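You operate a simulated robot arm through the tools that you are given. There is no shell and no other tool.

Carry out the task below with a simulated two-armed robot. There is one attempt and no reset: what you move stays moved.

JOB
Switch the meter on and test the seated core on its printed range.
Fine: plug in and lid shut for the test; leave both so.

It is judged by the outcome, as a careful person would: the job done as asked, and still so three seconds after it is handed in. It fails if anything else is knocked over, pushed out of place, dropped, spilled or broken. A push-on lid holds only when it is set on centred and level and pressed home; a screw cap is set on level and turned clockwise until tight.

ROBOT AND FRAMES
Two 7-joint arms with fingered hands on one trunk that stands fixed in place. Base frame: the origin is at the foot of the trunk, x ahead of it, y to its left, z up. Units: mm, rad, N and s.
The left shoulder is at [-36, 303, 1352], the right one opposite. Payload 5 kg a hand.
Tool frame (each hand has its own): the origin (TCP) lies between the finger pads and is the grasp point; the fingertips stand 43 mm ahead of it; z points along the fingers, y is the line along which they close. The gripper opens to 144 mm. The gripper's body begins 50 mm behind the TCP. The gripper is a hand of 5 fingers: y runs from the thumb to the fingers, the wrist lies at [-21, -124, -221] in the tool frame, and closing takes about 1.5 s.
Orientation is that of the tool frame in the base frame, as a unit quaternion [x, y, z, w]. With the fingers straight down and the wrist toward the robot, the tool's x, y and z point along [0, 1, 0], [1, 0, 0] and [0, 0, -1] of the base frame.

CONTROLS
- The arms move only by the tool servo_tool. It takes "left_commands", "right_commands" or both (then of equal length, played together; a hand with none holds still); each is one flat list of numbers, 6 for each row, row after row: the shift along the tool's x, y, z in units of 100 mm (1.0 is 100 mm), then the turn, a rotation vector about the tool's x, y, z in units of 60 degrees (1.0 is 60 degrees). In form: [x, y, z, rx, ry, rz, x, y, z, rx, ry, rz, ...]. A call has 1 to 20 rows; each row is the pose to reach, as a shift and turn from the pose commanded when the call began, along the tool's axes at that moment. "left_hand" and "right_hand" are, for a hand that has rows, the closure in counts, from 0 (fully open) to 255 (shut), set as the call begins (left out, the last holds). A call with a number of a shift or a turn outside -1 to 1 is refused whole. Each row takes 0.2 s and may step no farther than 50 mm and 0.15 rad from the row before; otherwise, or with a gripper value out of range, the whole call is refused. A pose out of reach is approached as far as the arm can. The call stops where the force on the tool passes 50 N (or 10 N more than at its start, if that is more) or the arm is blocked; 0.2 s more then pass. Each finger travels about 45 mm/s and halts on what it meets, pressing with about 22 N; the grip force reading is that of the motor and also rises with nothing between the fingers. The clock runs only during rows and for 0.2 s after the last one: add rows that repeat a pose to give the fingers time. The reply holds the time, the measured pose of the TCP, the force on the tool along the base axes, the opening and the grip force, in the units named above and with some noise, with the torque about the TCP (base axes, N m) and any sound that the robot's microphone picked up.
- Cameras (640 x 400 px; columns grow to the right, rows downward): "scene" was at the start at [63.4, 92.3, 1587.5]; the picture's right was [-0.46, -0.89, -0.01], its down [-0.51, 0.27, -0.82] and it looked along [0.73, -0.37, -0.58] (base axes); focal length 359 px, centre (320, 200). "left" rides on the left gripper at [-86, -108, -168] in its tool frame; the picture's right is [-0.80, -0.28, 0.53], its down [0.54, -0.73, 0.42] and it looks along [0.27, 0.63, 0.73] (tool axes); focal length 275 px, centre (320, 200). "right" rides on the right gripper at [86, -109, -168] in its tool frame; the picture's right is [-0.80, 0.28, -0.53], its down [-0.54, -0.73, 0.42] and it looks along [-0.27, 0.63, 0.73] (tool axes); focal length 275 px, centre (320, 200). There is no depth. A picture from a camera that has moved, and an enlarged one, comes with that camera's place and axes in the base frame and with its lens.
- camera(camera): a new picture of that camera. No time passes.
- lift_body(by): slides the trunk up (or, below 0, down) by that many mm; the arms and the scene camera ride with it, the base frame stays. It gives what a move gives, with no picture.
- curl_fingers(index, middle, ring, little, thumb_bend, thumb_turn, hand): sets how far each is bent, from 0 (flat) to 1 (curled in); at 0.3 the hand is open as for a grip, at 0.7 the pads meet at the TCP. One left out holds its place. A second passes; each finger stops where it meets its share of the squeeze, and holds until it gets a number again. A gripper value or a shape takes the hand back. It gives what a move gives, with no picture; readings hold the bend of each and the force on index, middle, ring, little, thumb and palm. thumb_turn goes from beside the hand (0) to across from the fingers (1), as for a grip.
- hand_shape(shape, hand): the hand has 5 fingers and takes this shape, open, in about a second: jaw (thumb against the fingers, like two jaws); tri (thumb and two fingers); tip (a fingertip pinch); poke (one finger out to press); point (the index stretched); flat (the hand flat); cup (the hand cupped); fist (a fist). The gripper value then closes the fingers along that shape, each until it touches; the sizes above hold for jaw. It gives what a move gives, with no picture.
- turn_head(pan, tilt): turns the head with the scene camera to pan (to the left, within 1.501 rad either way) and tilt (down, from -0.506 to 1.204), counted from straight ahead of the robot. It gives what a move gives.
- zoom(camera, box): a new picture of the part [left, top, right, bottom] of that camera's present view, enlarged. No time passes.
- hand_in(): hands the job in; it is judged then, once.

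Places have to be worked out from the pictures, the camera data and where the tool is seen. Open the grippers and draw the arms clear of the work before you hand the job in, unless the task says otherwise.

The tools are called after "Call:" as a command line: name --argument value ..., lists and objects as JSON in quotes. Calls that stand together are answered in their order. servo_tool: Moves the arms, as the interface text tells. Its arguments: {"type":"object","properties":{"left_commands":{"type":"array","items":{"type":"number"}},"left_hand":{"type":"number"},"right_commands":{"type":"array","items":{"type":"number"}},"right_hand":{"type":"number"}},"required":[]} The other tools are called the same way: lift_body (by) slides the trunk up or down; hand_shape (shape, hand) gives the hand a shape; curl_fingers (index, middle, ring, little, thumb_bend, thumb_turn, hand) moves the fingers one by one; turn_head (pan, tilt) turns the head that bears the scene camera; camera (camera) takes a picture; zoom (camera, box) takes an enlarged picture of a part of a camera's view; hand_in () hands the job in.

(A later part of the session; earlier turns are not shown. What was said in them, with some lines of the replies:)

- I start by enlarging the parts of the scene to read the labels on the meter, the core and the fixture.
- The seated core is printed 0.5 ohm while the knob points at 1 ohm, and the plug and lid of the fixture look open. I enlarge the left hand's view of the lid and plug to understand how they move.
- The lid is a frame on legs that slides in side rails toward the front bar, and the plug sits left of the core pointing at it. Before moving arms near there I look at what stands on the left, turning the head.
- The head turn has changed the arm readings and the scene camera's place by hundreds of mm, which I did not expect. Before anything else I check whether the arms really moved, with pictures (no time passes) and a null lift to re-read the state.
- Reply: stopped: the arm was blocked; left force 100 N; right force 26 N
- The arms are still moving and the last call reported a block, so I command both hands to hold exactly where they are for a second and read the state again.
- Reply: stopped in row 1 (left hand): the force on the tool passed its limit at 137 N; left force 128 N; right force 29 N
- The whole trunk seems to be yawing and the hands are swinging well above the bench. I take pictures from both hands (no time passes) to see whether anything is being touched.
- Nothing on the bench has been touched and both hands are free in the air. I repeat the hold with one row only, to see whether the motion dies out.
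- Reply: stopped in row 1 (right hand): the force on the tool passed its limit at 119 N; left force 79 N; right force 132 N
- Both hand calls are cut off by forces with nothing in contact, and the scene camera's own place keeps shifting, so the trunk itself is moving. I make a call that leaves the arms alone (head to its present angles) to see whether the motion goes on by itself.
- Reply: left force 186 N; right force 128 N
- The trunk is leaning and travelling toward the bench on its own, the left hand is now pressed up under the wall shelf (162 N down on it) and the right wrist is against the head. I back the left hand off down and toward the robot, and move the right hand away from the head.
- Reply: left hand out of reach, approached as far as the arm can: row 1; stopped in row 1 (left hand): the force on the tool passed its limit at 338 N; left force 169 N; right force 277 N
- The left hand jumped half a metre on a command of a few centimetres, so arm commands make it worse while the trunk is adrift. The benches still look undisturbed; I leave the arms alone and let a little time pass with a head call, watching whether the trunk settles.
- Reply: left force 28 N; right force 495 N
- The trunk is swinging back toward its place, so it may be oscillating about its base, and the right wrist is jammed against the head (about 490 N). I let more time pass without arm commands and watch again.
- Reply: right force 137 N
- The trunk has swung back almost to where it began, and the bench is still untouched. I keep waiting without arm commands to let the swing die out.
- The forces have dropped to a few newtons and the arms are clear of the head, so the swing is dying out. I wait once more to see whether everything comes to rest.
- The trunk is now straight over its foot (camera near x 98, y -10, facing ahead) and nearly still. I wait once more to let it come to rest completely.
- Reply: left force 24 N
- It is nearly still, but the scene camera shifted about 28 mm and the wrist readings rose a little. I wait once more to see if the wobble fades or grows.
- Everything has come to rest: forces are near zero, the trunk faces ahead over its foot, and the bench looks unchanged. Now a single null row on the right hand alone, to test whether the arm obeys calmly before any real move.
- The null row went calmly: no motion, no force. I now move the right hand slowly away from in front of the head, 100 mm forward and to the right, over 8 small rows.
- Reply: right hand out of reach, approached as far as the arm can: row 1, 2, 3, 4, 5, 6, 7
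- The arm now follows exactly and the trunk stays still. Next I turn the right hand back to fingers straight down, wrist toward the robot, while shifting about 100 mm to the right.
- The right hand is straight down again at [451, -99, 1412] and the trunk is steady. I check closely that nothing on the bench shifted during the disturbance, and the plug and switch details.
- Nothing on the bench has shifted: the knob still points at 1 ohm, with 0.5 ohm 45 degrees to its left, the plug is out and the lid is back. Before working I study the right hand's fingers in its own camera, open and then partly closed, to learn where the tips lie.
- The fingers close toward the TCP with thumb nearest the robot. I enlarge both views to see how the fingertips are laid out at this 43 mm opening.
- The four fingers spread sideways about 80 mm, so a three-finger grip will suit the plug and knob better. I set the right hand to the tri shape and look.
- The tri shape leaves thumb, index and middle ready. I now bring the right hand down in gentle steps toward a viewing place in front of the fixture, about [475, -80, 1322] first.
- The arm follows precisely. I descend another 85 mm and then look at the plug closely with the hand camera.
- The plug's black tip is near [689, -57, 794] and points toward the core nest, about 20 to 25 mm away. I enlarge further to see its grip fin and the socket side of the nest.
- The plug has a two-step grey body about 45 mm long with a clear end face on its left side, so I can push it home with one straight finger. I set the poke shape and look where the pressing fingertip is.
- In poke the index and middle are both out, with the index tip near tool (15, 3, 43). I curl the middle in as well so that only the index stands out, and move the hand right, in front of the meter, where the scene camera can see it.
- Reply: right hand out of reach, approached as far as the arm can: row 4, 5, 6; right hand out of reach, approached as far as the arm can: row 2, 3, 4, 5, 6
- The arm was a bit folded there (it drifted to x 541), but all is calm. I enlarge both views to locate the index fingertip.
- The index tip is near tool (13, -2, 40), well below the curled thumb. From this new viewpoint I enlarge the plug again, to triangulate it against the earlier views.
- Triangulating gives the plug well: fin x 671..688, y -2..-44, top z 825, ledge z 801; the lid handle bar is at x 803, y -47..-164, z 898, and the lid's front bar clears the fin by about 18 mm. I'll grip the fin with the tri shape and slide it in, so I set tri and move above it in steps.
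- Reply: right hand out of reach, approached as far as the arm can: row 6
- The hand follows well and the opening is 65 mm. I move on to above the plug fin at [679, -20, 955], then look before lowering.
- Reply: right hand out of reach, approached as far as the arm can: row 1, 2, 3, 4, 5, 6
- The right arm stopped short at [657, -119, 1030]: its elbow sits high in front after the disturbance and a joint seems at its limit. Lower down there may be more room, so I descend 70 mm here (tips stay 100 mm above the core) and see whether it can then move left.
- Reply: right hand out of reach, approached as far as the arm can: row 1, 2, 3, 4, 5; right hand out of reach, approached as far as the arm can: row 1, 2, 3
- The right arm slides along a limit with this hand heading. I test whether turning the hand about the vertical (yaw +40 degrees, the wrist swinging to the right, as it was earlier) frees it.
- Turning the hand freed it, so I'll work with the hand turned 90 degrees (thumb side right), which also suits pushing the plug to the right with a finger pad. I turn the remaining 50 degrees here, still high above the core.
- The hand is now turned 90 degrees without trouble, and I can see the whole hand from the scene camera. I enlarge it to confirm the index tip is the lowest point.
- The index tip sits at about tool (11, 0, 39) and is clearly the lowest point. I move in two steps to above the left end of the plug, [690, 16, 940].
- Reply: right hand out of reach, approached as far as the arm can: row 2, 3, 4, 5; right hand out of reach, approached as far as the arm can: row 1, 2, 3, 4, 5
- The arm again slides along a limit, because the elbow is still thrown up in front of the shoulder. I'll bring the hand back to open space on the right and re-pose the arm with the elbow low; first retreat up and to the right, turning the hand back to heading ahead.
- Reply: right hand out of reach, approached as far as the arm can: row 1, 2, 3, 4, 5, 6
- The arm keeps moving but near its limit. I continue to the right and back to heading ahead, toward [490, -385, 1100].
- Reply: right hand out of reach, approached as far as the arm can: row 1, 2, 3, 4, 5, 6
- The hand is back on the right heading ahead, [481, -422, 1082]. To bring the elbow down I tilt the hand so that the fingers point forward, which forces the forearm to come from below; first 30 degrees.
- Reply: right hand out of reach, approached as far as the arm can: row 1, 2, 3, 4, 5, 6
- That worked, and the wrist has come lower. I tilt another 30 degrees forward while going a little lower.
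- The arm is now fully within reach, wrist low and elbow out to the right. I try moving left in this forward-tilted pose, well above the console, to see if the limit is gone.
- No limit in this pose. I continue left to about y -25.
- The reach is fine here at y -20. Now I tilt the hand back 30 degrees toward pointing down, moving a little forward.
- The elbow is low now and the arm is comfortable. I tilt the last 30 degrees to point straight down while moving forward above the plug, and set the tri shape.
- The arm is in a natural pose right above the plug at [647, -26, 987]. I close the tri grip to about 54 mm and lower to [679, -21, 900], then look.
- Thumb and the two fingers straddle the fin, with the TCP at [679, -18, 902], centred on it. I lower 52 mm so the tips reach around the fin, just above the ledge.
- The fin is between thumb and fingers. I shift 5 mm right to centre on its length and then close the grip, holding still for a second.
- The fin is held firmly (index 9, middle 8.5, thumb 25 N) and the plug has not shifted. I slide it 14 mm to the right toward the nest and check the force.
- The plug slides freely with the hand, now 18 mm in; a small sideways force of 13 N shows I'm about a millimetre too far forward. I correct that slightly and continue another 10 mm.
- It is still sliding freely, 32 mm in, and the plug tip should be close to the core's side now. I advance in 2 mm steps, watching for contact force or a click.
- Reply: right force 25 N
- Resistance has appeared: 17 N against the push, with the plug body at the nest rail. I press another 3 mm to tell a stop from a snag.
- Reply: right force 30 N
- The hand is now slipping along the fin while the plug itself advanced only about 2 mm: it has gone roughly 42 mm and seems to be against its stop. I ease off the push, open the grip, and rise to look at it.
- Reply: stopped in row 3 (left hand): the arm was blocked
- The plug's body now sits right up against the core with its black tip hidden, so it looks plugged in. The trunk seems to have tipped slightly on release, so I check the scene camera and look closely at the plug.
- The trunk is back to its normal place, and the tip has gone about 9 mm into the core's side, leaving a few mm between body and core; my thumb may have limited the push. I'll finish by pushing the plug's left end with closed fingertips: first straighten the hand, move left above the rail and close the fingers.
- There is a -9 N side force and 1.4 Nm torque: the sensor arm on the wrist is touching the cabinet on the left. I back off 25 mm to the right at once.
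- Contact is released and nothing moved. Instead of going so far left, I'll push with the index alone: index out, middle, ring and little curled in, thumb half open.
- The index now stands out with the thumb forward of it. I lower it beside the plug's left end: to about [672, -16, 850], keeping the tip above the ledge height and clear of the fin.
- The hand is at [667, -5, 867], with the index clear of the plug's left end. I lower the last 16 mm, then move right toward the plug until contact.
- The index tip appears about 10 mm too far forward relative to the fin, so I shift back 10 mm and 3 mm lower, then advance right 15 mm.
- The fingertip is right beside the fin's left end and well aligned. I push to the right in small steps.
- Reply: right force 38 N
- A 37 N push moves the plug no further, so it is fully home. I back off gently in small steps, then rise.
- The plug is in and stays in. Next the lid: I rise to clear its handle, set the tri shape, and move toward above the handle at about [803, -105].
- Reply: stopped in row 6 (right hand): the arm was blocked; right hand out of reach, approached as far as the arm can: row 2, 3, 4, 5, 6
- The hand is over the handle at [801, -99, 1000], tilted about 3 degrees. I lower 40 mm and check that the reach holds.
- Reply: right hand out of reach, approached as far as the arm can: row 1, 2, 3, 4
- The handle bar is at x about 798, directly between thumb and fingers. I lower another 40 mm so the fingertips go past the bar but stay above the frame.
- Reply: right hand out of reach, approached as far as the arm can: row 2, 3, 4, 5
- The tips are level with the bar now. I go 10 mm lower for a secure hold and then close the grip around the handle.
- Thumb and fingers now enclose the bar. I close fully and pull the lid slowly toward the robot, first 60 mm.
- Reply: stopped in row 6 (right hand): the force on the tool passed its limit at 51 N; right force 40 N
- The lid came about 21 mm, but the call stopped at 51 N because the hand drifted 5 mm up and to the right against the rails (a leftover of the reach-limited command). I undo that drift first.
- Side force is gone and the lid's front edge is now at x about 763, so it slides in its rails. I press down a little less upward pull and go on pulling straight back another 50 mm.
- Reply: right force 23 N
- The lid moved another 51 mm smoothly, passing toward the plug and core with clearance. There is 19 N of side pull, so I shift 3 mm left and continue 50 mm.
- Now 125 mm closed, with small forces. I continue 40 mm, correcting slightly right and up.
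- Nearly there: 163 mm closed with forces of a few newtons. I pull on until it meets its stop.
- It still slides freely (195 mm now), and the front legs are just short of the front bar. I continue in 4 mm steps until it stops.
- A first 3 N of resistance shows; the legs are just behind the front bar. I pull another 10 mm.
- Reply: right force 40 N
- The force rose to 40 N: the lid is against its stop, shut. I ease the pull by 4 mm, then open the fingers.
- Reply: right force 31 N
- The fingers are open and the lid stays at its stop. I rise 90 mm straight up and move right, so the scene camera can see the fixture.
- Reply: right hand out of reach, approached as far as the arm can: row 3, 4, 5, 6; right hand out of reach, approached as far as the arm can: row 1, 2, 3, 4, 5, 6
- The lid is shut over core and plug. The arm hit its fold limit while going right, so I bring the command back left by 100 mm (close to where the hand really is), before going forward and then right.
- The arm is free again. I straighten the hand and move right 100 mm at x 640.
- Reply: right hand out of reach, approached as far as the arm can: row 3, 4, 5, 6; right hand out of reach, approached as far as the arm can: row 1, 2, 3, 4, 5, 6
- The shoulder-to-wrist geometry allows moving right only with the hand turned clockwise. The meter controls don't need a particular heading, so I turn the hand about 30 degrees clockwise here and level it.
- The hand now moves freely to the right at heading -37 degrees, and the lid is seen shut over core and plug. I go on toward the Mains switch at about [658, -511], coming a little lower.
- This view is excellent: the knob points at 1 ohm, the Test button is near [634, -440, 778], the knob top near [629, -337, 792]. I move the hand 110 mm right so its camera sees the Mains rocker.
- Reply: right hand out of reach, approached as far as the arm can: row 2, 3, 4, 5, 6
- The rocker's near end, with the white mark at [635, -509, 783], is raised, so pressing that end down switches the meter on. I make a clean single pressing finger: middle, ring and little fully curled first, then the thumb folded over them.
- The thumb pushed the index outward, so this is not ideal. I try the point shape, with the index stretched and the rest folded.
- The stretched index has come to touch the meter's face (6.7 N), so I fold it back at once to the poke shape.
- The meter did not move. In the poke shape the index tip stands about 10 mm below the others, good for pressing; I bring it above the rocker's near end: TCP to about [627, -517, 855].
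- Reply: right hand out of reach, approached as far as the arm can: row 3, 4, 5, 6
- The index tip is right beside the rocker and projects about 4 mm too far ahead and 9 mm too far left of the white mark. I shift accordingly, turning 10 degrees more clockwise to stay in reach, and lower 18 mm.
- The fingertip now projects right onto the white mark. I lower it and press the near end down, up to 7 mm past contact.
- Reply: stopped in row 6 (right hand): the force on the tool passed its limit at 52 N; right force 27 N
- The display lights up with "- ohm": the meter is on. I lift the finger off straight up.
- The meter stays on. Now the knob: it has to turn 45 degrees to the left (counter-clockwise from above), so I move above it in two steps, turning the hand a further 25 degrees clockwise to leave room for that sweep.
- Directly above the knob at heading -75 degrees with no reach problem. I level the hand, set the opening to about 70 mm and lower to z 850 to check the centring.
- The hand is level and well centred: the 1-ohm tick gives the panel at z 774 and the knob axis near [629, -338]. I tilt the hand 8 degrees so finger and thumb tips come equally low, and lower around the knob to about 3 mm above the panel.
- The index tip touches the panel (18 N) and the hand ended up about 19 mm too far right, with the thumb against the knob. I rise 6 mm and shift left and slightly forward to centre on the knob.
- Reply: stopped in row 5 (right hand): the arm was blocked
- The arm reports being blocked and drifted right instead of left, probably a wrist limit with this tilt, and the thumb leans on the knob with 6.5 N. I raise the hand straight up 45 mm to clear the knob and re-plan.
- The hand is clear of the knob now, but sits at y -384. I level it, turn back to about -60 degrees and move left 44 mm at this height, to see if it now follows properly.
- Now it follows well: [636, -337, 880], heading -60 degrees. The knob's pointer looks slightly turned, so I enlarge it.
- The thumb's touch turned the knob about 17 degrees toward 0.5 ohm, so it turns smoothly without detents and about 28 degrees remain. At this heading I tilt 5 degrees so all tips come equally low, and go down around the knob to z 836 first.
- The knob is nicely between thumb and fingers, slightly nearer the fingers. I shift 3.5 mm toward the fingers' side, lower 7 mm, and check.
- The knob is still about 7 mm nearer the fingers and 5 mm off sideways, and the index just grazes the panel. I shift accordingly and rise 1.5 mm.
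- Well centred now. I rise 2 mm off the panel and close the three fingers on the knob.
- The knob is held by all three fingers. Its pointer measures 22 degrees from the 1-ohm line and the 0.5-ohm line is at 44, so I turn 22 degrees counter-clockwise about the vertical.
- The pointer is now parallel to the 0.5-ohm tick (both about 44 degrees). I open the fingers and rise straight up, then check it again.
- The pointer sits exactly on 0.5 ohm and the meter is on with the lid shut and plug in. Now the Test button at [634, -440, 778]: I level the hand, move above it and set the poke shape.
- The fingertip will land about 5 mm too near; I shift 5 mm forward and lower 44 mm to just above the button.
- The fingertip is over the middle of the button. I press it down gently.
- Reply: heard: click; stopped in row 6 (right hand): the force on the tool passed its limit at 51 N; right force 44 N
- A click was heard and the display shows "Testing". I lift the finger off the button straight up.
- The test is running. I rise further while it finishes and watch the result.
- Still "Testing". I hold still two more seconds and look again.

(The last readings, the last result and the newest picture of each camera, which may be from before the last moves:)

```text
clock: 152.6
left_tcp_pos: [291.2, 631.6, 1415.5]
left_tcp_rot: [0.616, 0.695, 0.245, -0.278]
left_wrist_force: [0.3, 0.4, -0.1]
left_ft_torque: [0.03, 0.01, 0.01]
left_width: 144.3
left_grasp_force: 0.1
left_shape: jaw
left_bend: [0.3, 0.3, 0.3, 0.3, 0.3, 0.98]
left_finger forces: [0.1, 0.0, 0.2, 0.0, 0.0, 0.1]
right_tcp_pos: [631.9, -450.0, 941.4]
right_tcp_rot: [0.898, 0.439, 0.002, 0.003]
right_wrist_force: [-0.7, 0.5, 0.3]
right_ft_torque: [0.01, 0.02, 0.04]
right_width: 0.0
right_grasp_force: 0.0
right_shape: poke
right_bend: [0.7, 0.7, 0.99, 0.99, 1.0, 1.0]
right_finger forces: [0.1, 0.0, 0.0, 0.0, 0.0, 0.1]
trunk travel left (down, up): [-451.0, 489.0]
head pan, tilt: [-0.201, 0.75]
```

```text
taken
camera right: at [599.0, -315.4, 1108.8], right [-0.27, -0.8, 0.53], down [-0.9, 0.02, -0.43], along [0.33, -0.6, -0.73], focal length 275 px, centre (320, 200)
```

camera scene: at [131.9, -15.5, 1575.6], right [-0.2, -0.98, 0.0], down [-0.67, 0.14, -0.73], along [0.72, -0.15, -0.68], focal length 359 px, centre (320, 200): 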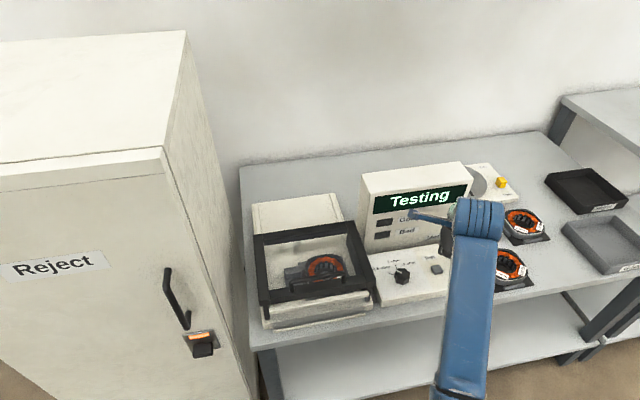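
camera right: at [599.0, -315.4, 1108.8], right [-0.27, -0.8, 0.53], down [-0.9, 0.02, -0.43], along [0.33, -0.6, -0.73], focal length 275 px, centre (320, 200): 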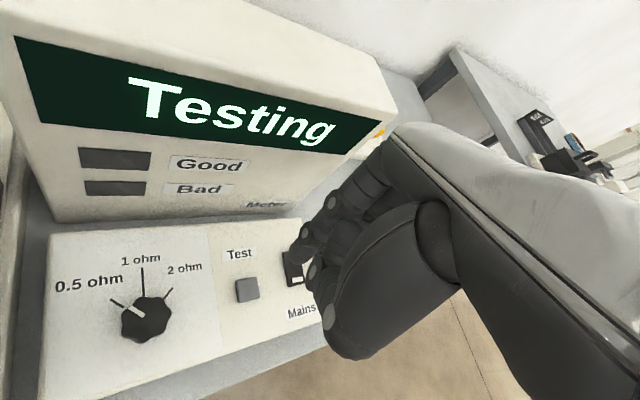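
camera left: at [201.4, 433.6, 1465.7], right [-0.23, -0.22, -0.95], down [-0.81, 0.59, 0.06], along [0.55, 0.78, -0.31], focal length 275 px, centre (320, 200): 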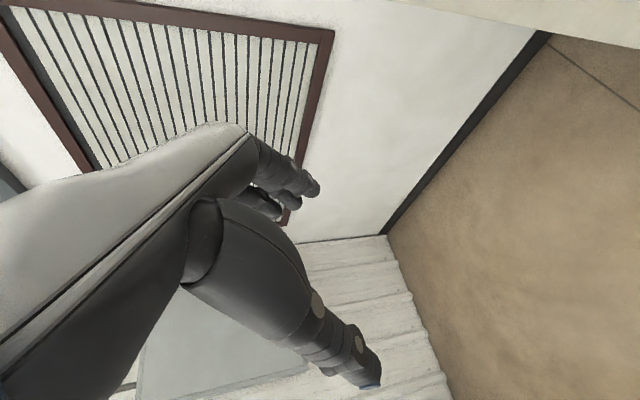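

The test is still running. Meanwhile I draw the right arm back and up from the bench.

Call:
servo_tool --right_commands '[-0.05, -0.035, -0.06, 0, 0, 0, -0.1, -0.07, -0.12, 0, 0, 0, -0.16, -0.105, -0.18, 0, 0, 0, -0.21, -0.14, -0.24, 0, 0, 0, -0.26, -0.175, -0.3, 0, 0, 0, -0.32, -0.21, -0.36, 0, 0, 0, -0.37, -0.245, -0.42, 0, 0, 0, -0.42, -0.28, -0.48, 0, 0, 0, -0.47, -0.315, -0.54, 0, 0, 0, -0.52, -0.35, -0.6, 0, 0, 0]'

Call:
camera --camera "scene"

Call:
camera --camera "right"

```text
clock: 154.8
left_tcp_pos: [291.0, 630.1, 1414.7]
left_tcp_rot: [0.616, 0.696, 0.245, -0.277]
left_wrist_force: [0.7, -0.2, 0.4]
left_ft_torque: [0.03, -0.02, 0.0]
left_width: 144.0
left_grasp_force: 0.2
left_shape: jaw
left_bend: [0.3, 0.3, 0.3, 0.3, 0.3, 0.98]
left_finger forces: [0.0, 0.1, 0.0, 0.1, 0.0, 0.1]
right_tcp_pos: [578.5, -451.6, 1000.6]
right_tcp_rot: [0.902, 0.432, -0.001, 0.006]
right_wrist_force: [-0.5, 0.0, -0.7]
right_ft_torque: [-0.01, -0.01, 0.02]
right_width: 0.0
right_grasp_force: 0.1
right_shape: poke
right_bend: [0.7, 0.7, 0.99, 0.99, 1.0, 1.0]
right_finger forces: [0.0, 0.0, 0.0, 0.1, 0.0, 0.1]
right hand out of reach, approached as far as the arm can: row 5, 6, 7, 8, 9, 10
trunk travel left (down, up): [-451.0, 489.0]
head pan, tilt: [-0.201, 0.75]
```

```text
taken
camera scene: at [132.0, -15.9, 1575.6], right [-0.2, -0.98, 0.0], down [-0.67, 0.14, -0.73], along [0.72, -0.15, -0.68], focal length 359 px, centre (320, 200)
```

scene: 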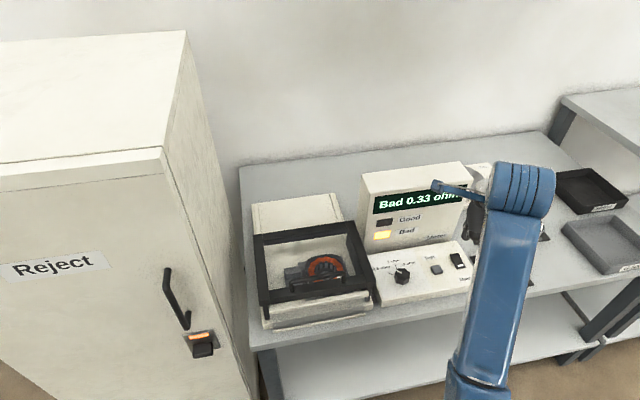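

```text
taken
camera right: at [547.8, -314.2, 1165.9], right [-0.28, -0.79, 0.54], down [-0.9, 0.03, -0.43], along [0.32, -0.61, -0.72], focal length 275 px, centre (320, 200)
```

right: 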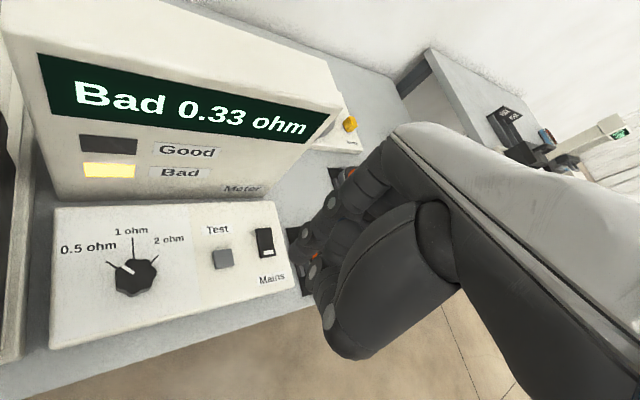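

The test finished: "Bad 0.33 ohm" on the 0.5-ohm range, with the Bad lamp lit. I check the fixture once more and draw the right arm further up.

Call:
zoom --camera "scene" --box '[235, 180, 395, 340]'

Call:
servo_tool --right_commands '[0, 0, -0.14, 0, 0, 0, 0, 0, -0.28, 0, 0, 0, 0, 0, -0.42, 0, 0, 0, 0, 0, -0.56, 0, 0, 0, 0, 0, -0.7, 0, 0, 0, 0, 0, -0.84, 0, 0, 0]'

Call:
camera --camera "scene"

```text
2.50 times, centred on (315, 260) of scene
camera zoom: at [132.0, -15.9, 1575.6], right [-0.2, -0.98, 0.0], down [-0.67, 0.14, -0.73], along [0.72, -0.15, -0.68], focal length 897 px, centre (332, 50)
```

zoom: 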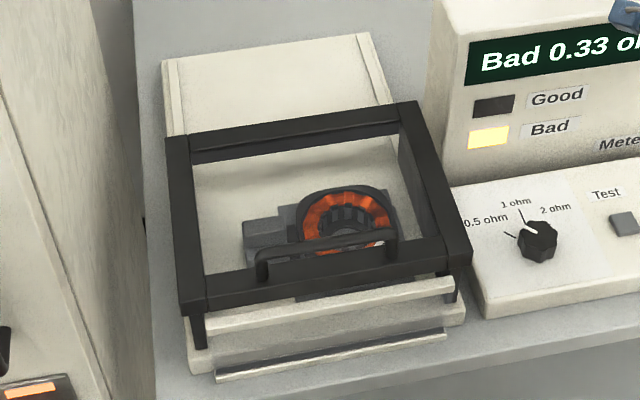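

```text
clock: 156.2
left_tcp_pos: [291.4, 632.0, 1414.5]
left_tcp_rot: [0.616, 0.696, 0.245, -0.277]
left_wrist_force: [0.8, 0.9, -0.3]
left_ft_torque: [0.0, 0.03, -0.01]
left_width: 143.9
left_grasp_force: 0.1
left_shape: jaw
left_bend: [0.3, 0.3, 0.3, 0.3, 0.3, 0.98]
left_finger forces: [0.0, 0.0, 0.0, 0.0, 0.0, 0.0]
right_tcp_pos: [587.7, -444.3, 1072.8]
right_tcp_rot: [0.9, 0.436, 0.002, 0.006]
right_wrist_force: [-0.4, -0.4, -0.4]
right_ft_torque: [0.06, 0.01, 0.01]
right_width: 0.0
right_grasp_force: 0.1
right_shape: poke
right_bend: [0.7, 0.7, 0.99, 0.99, 1.0, 1.0]
right_finger forces: [0.0, 0.0, 0.1, 0.1, 0.0, 0.1]
right hand out of reach, approached as far as the arm can: row 1, 2, 3, 4, 5, 6
trunk travel left (down, up): [-451.0, 489.0]
head pan, tilt: [-0.201, 0.75]
```

```text
taken
camera scene: at [132.5, -15.8, 1575.6], right [-0.2, -0.98, 0.0], down [-0.67, 0.14, -0.73], along [0.72, -0.15, -0.68], focal length 359 px, centre (320, 200)
```

scene: 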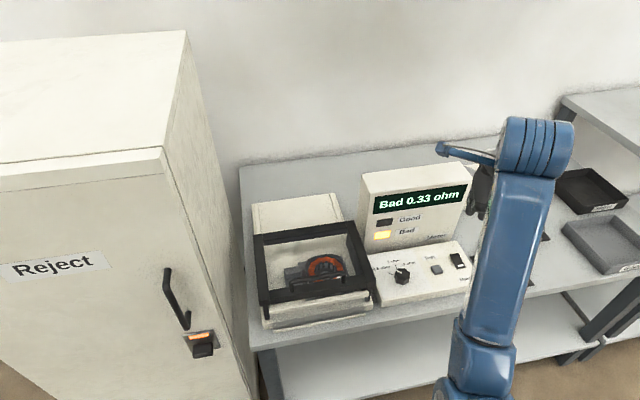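

Lid shut, plug in, knob on 0.5 ohm, meter on with its result shown. I open the right hand here, high above and clear of everything, and take a last look.

Call:
hand_shape --hand "right" --shape "jaw"

Call:
camera --camera "scene"

Call:
camera --camera "right"

```text
clock: 157.1
left_tcp_pos: [291.1, 631.1, 1414.4]
left_tcp_rot: [0.616, 0.696, 0.245, -0.277]
left_wrist_force: [-0.4, 0.0, 0.1]
left_ft_torque: [0.0, 0.03, -0.02]
left_width: 144.0
left_grasp_force: 0.1
left_shape: jaw
left_bend: [0.3, 0.3, 0.3, 0.3, 0.3, 0.98]
left_finger forces: [0.0, 0.0, 0.1, 0.1, 0.0, 0.1]
right_tcp_pos: [586.3, -442.9, 1072.6]
right_tcp_rot: [0.901, 0.435, 0.003, 0.005]
right_wrist_force: [-0.3, 1.4, 0.8]
right_ft_torque: [0.04, 0.03, 0.0]
right_width: 143.8
right_grasp_force: 0.2
right_shape: jaw
right_bend: [0.3, 0.3, 0.3, 0.3, 0.3, 0.98]
right_finger forces: [0.0, 0.0, 0.0, 0.1, 0.1, 0.0]
trunk travel left (down, up): [-451.0, 489.0]
head pan, tilt: [-0.201, 0.75]
```

```text
taken
camera scene: at [132.0, -15.8, 1575.6], right [-0.2, -0.98, 0.0], down [-0.67, 0.14, -0.73], along [0.72, -0.15, -0.68], focal length 359 px, centre (320, 200)
```

scene: 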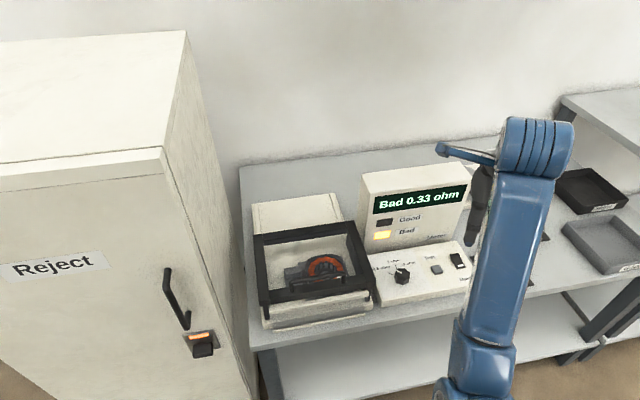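

```text
taken
camera right: at [554.3, -308.0, 1238.3], right [-0.28, -0.8, 0.54], down [-0.9, 0.02, -0.43], along [0.33, -0.6, -0.72], focal length 275 px, centre (320, 200)
```

right: 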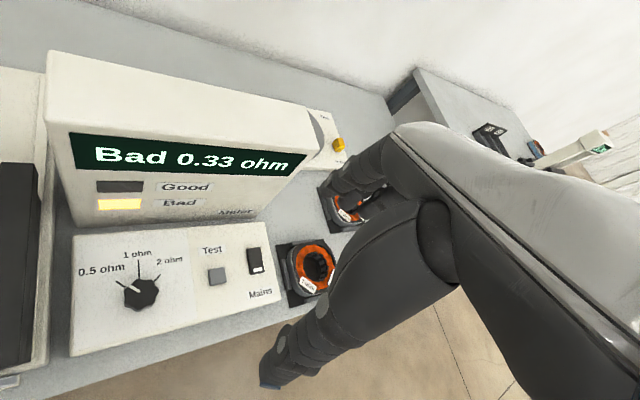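

Everything is in its final state: the meter is on at 0.5 ohm showing "Bad 0.33 ohm", the plug is in, the lid is shut, both hands are open and clear, and nothing else on the bench has moved. I hand the job in.

Call:
hand_in

```text
The job is handed in.
```

The meter is switched on and the seated core was tested on its printed 0.5 ohm range. The result was **"Bad 0.33 ohm"**, with the Bad lamp lit. The knob had been set to 1 ohm, so I turned it to 0.5 ohm first. The plug is in and the lid is shut, and I left both that way. The job is handed in, with both hands open and clear of the work.

A few things happened along the way:

- **Arms out of control at the start:** The robot's trunk and arms swung wildly for about six seconds. During that time the left hand struck the underside of the wall shelf, at about 160–170 N. The robot then settled. I didn't look at the shelf again, but nothing on the bench had moved.
- **Meter face:** The right index finger pressed the meter at about 7 N. The meter did not move.
- **Cabinet:** The right wrist's camera arm touched the Reject cabinet at about 9 N. I saw no change in the cabinet.
- **Knob:** My thumb nudged it about 17 degrees before I gripped it. Its final position lines up with the 0.5 ohm mark.
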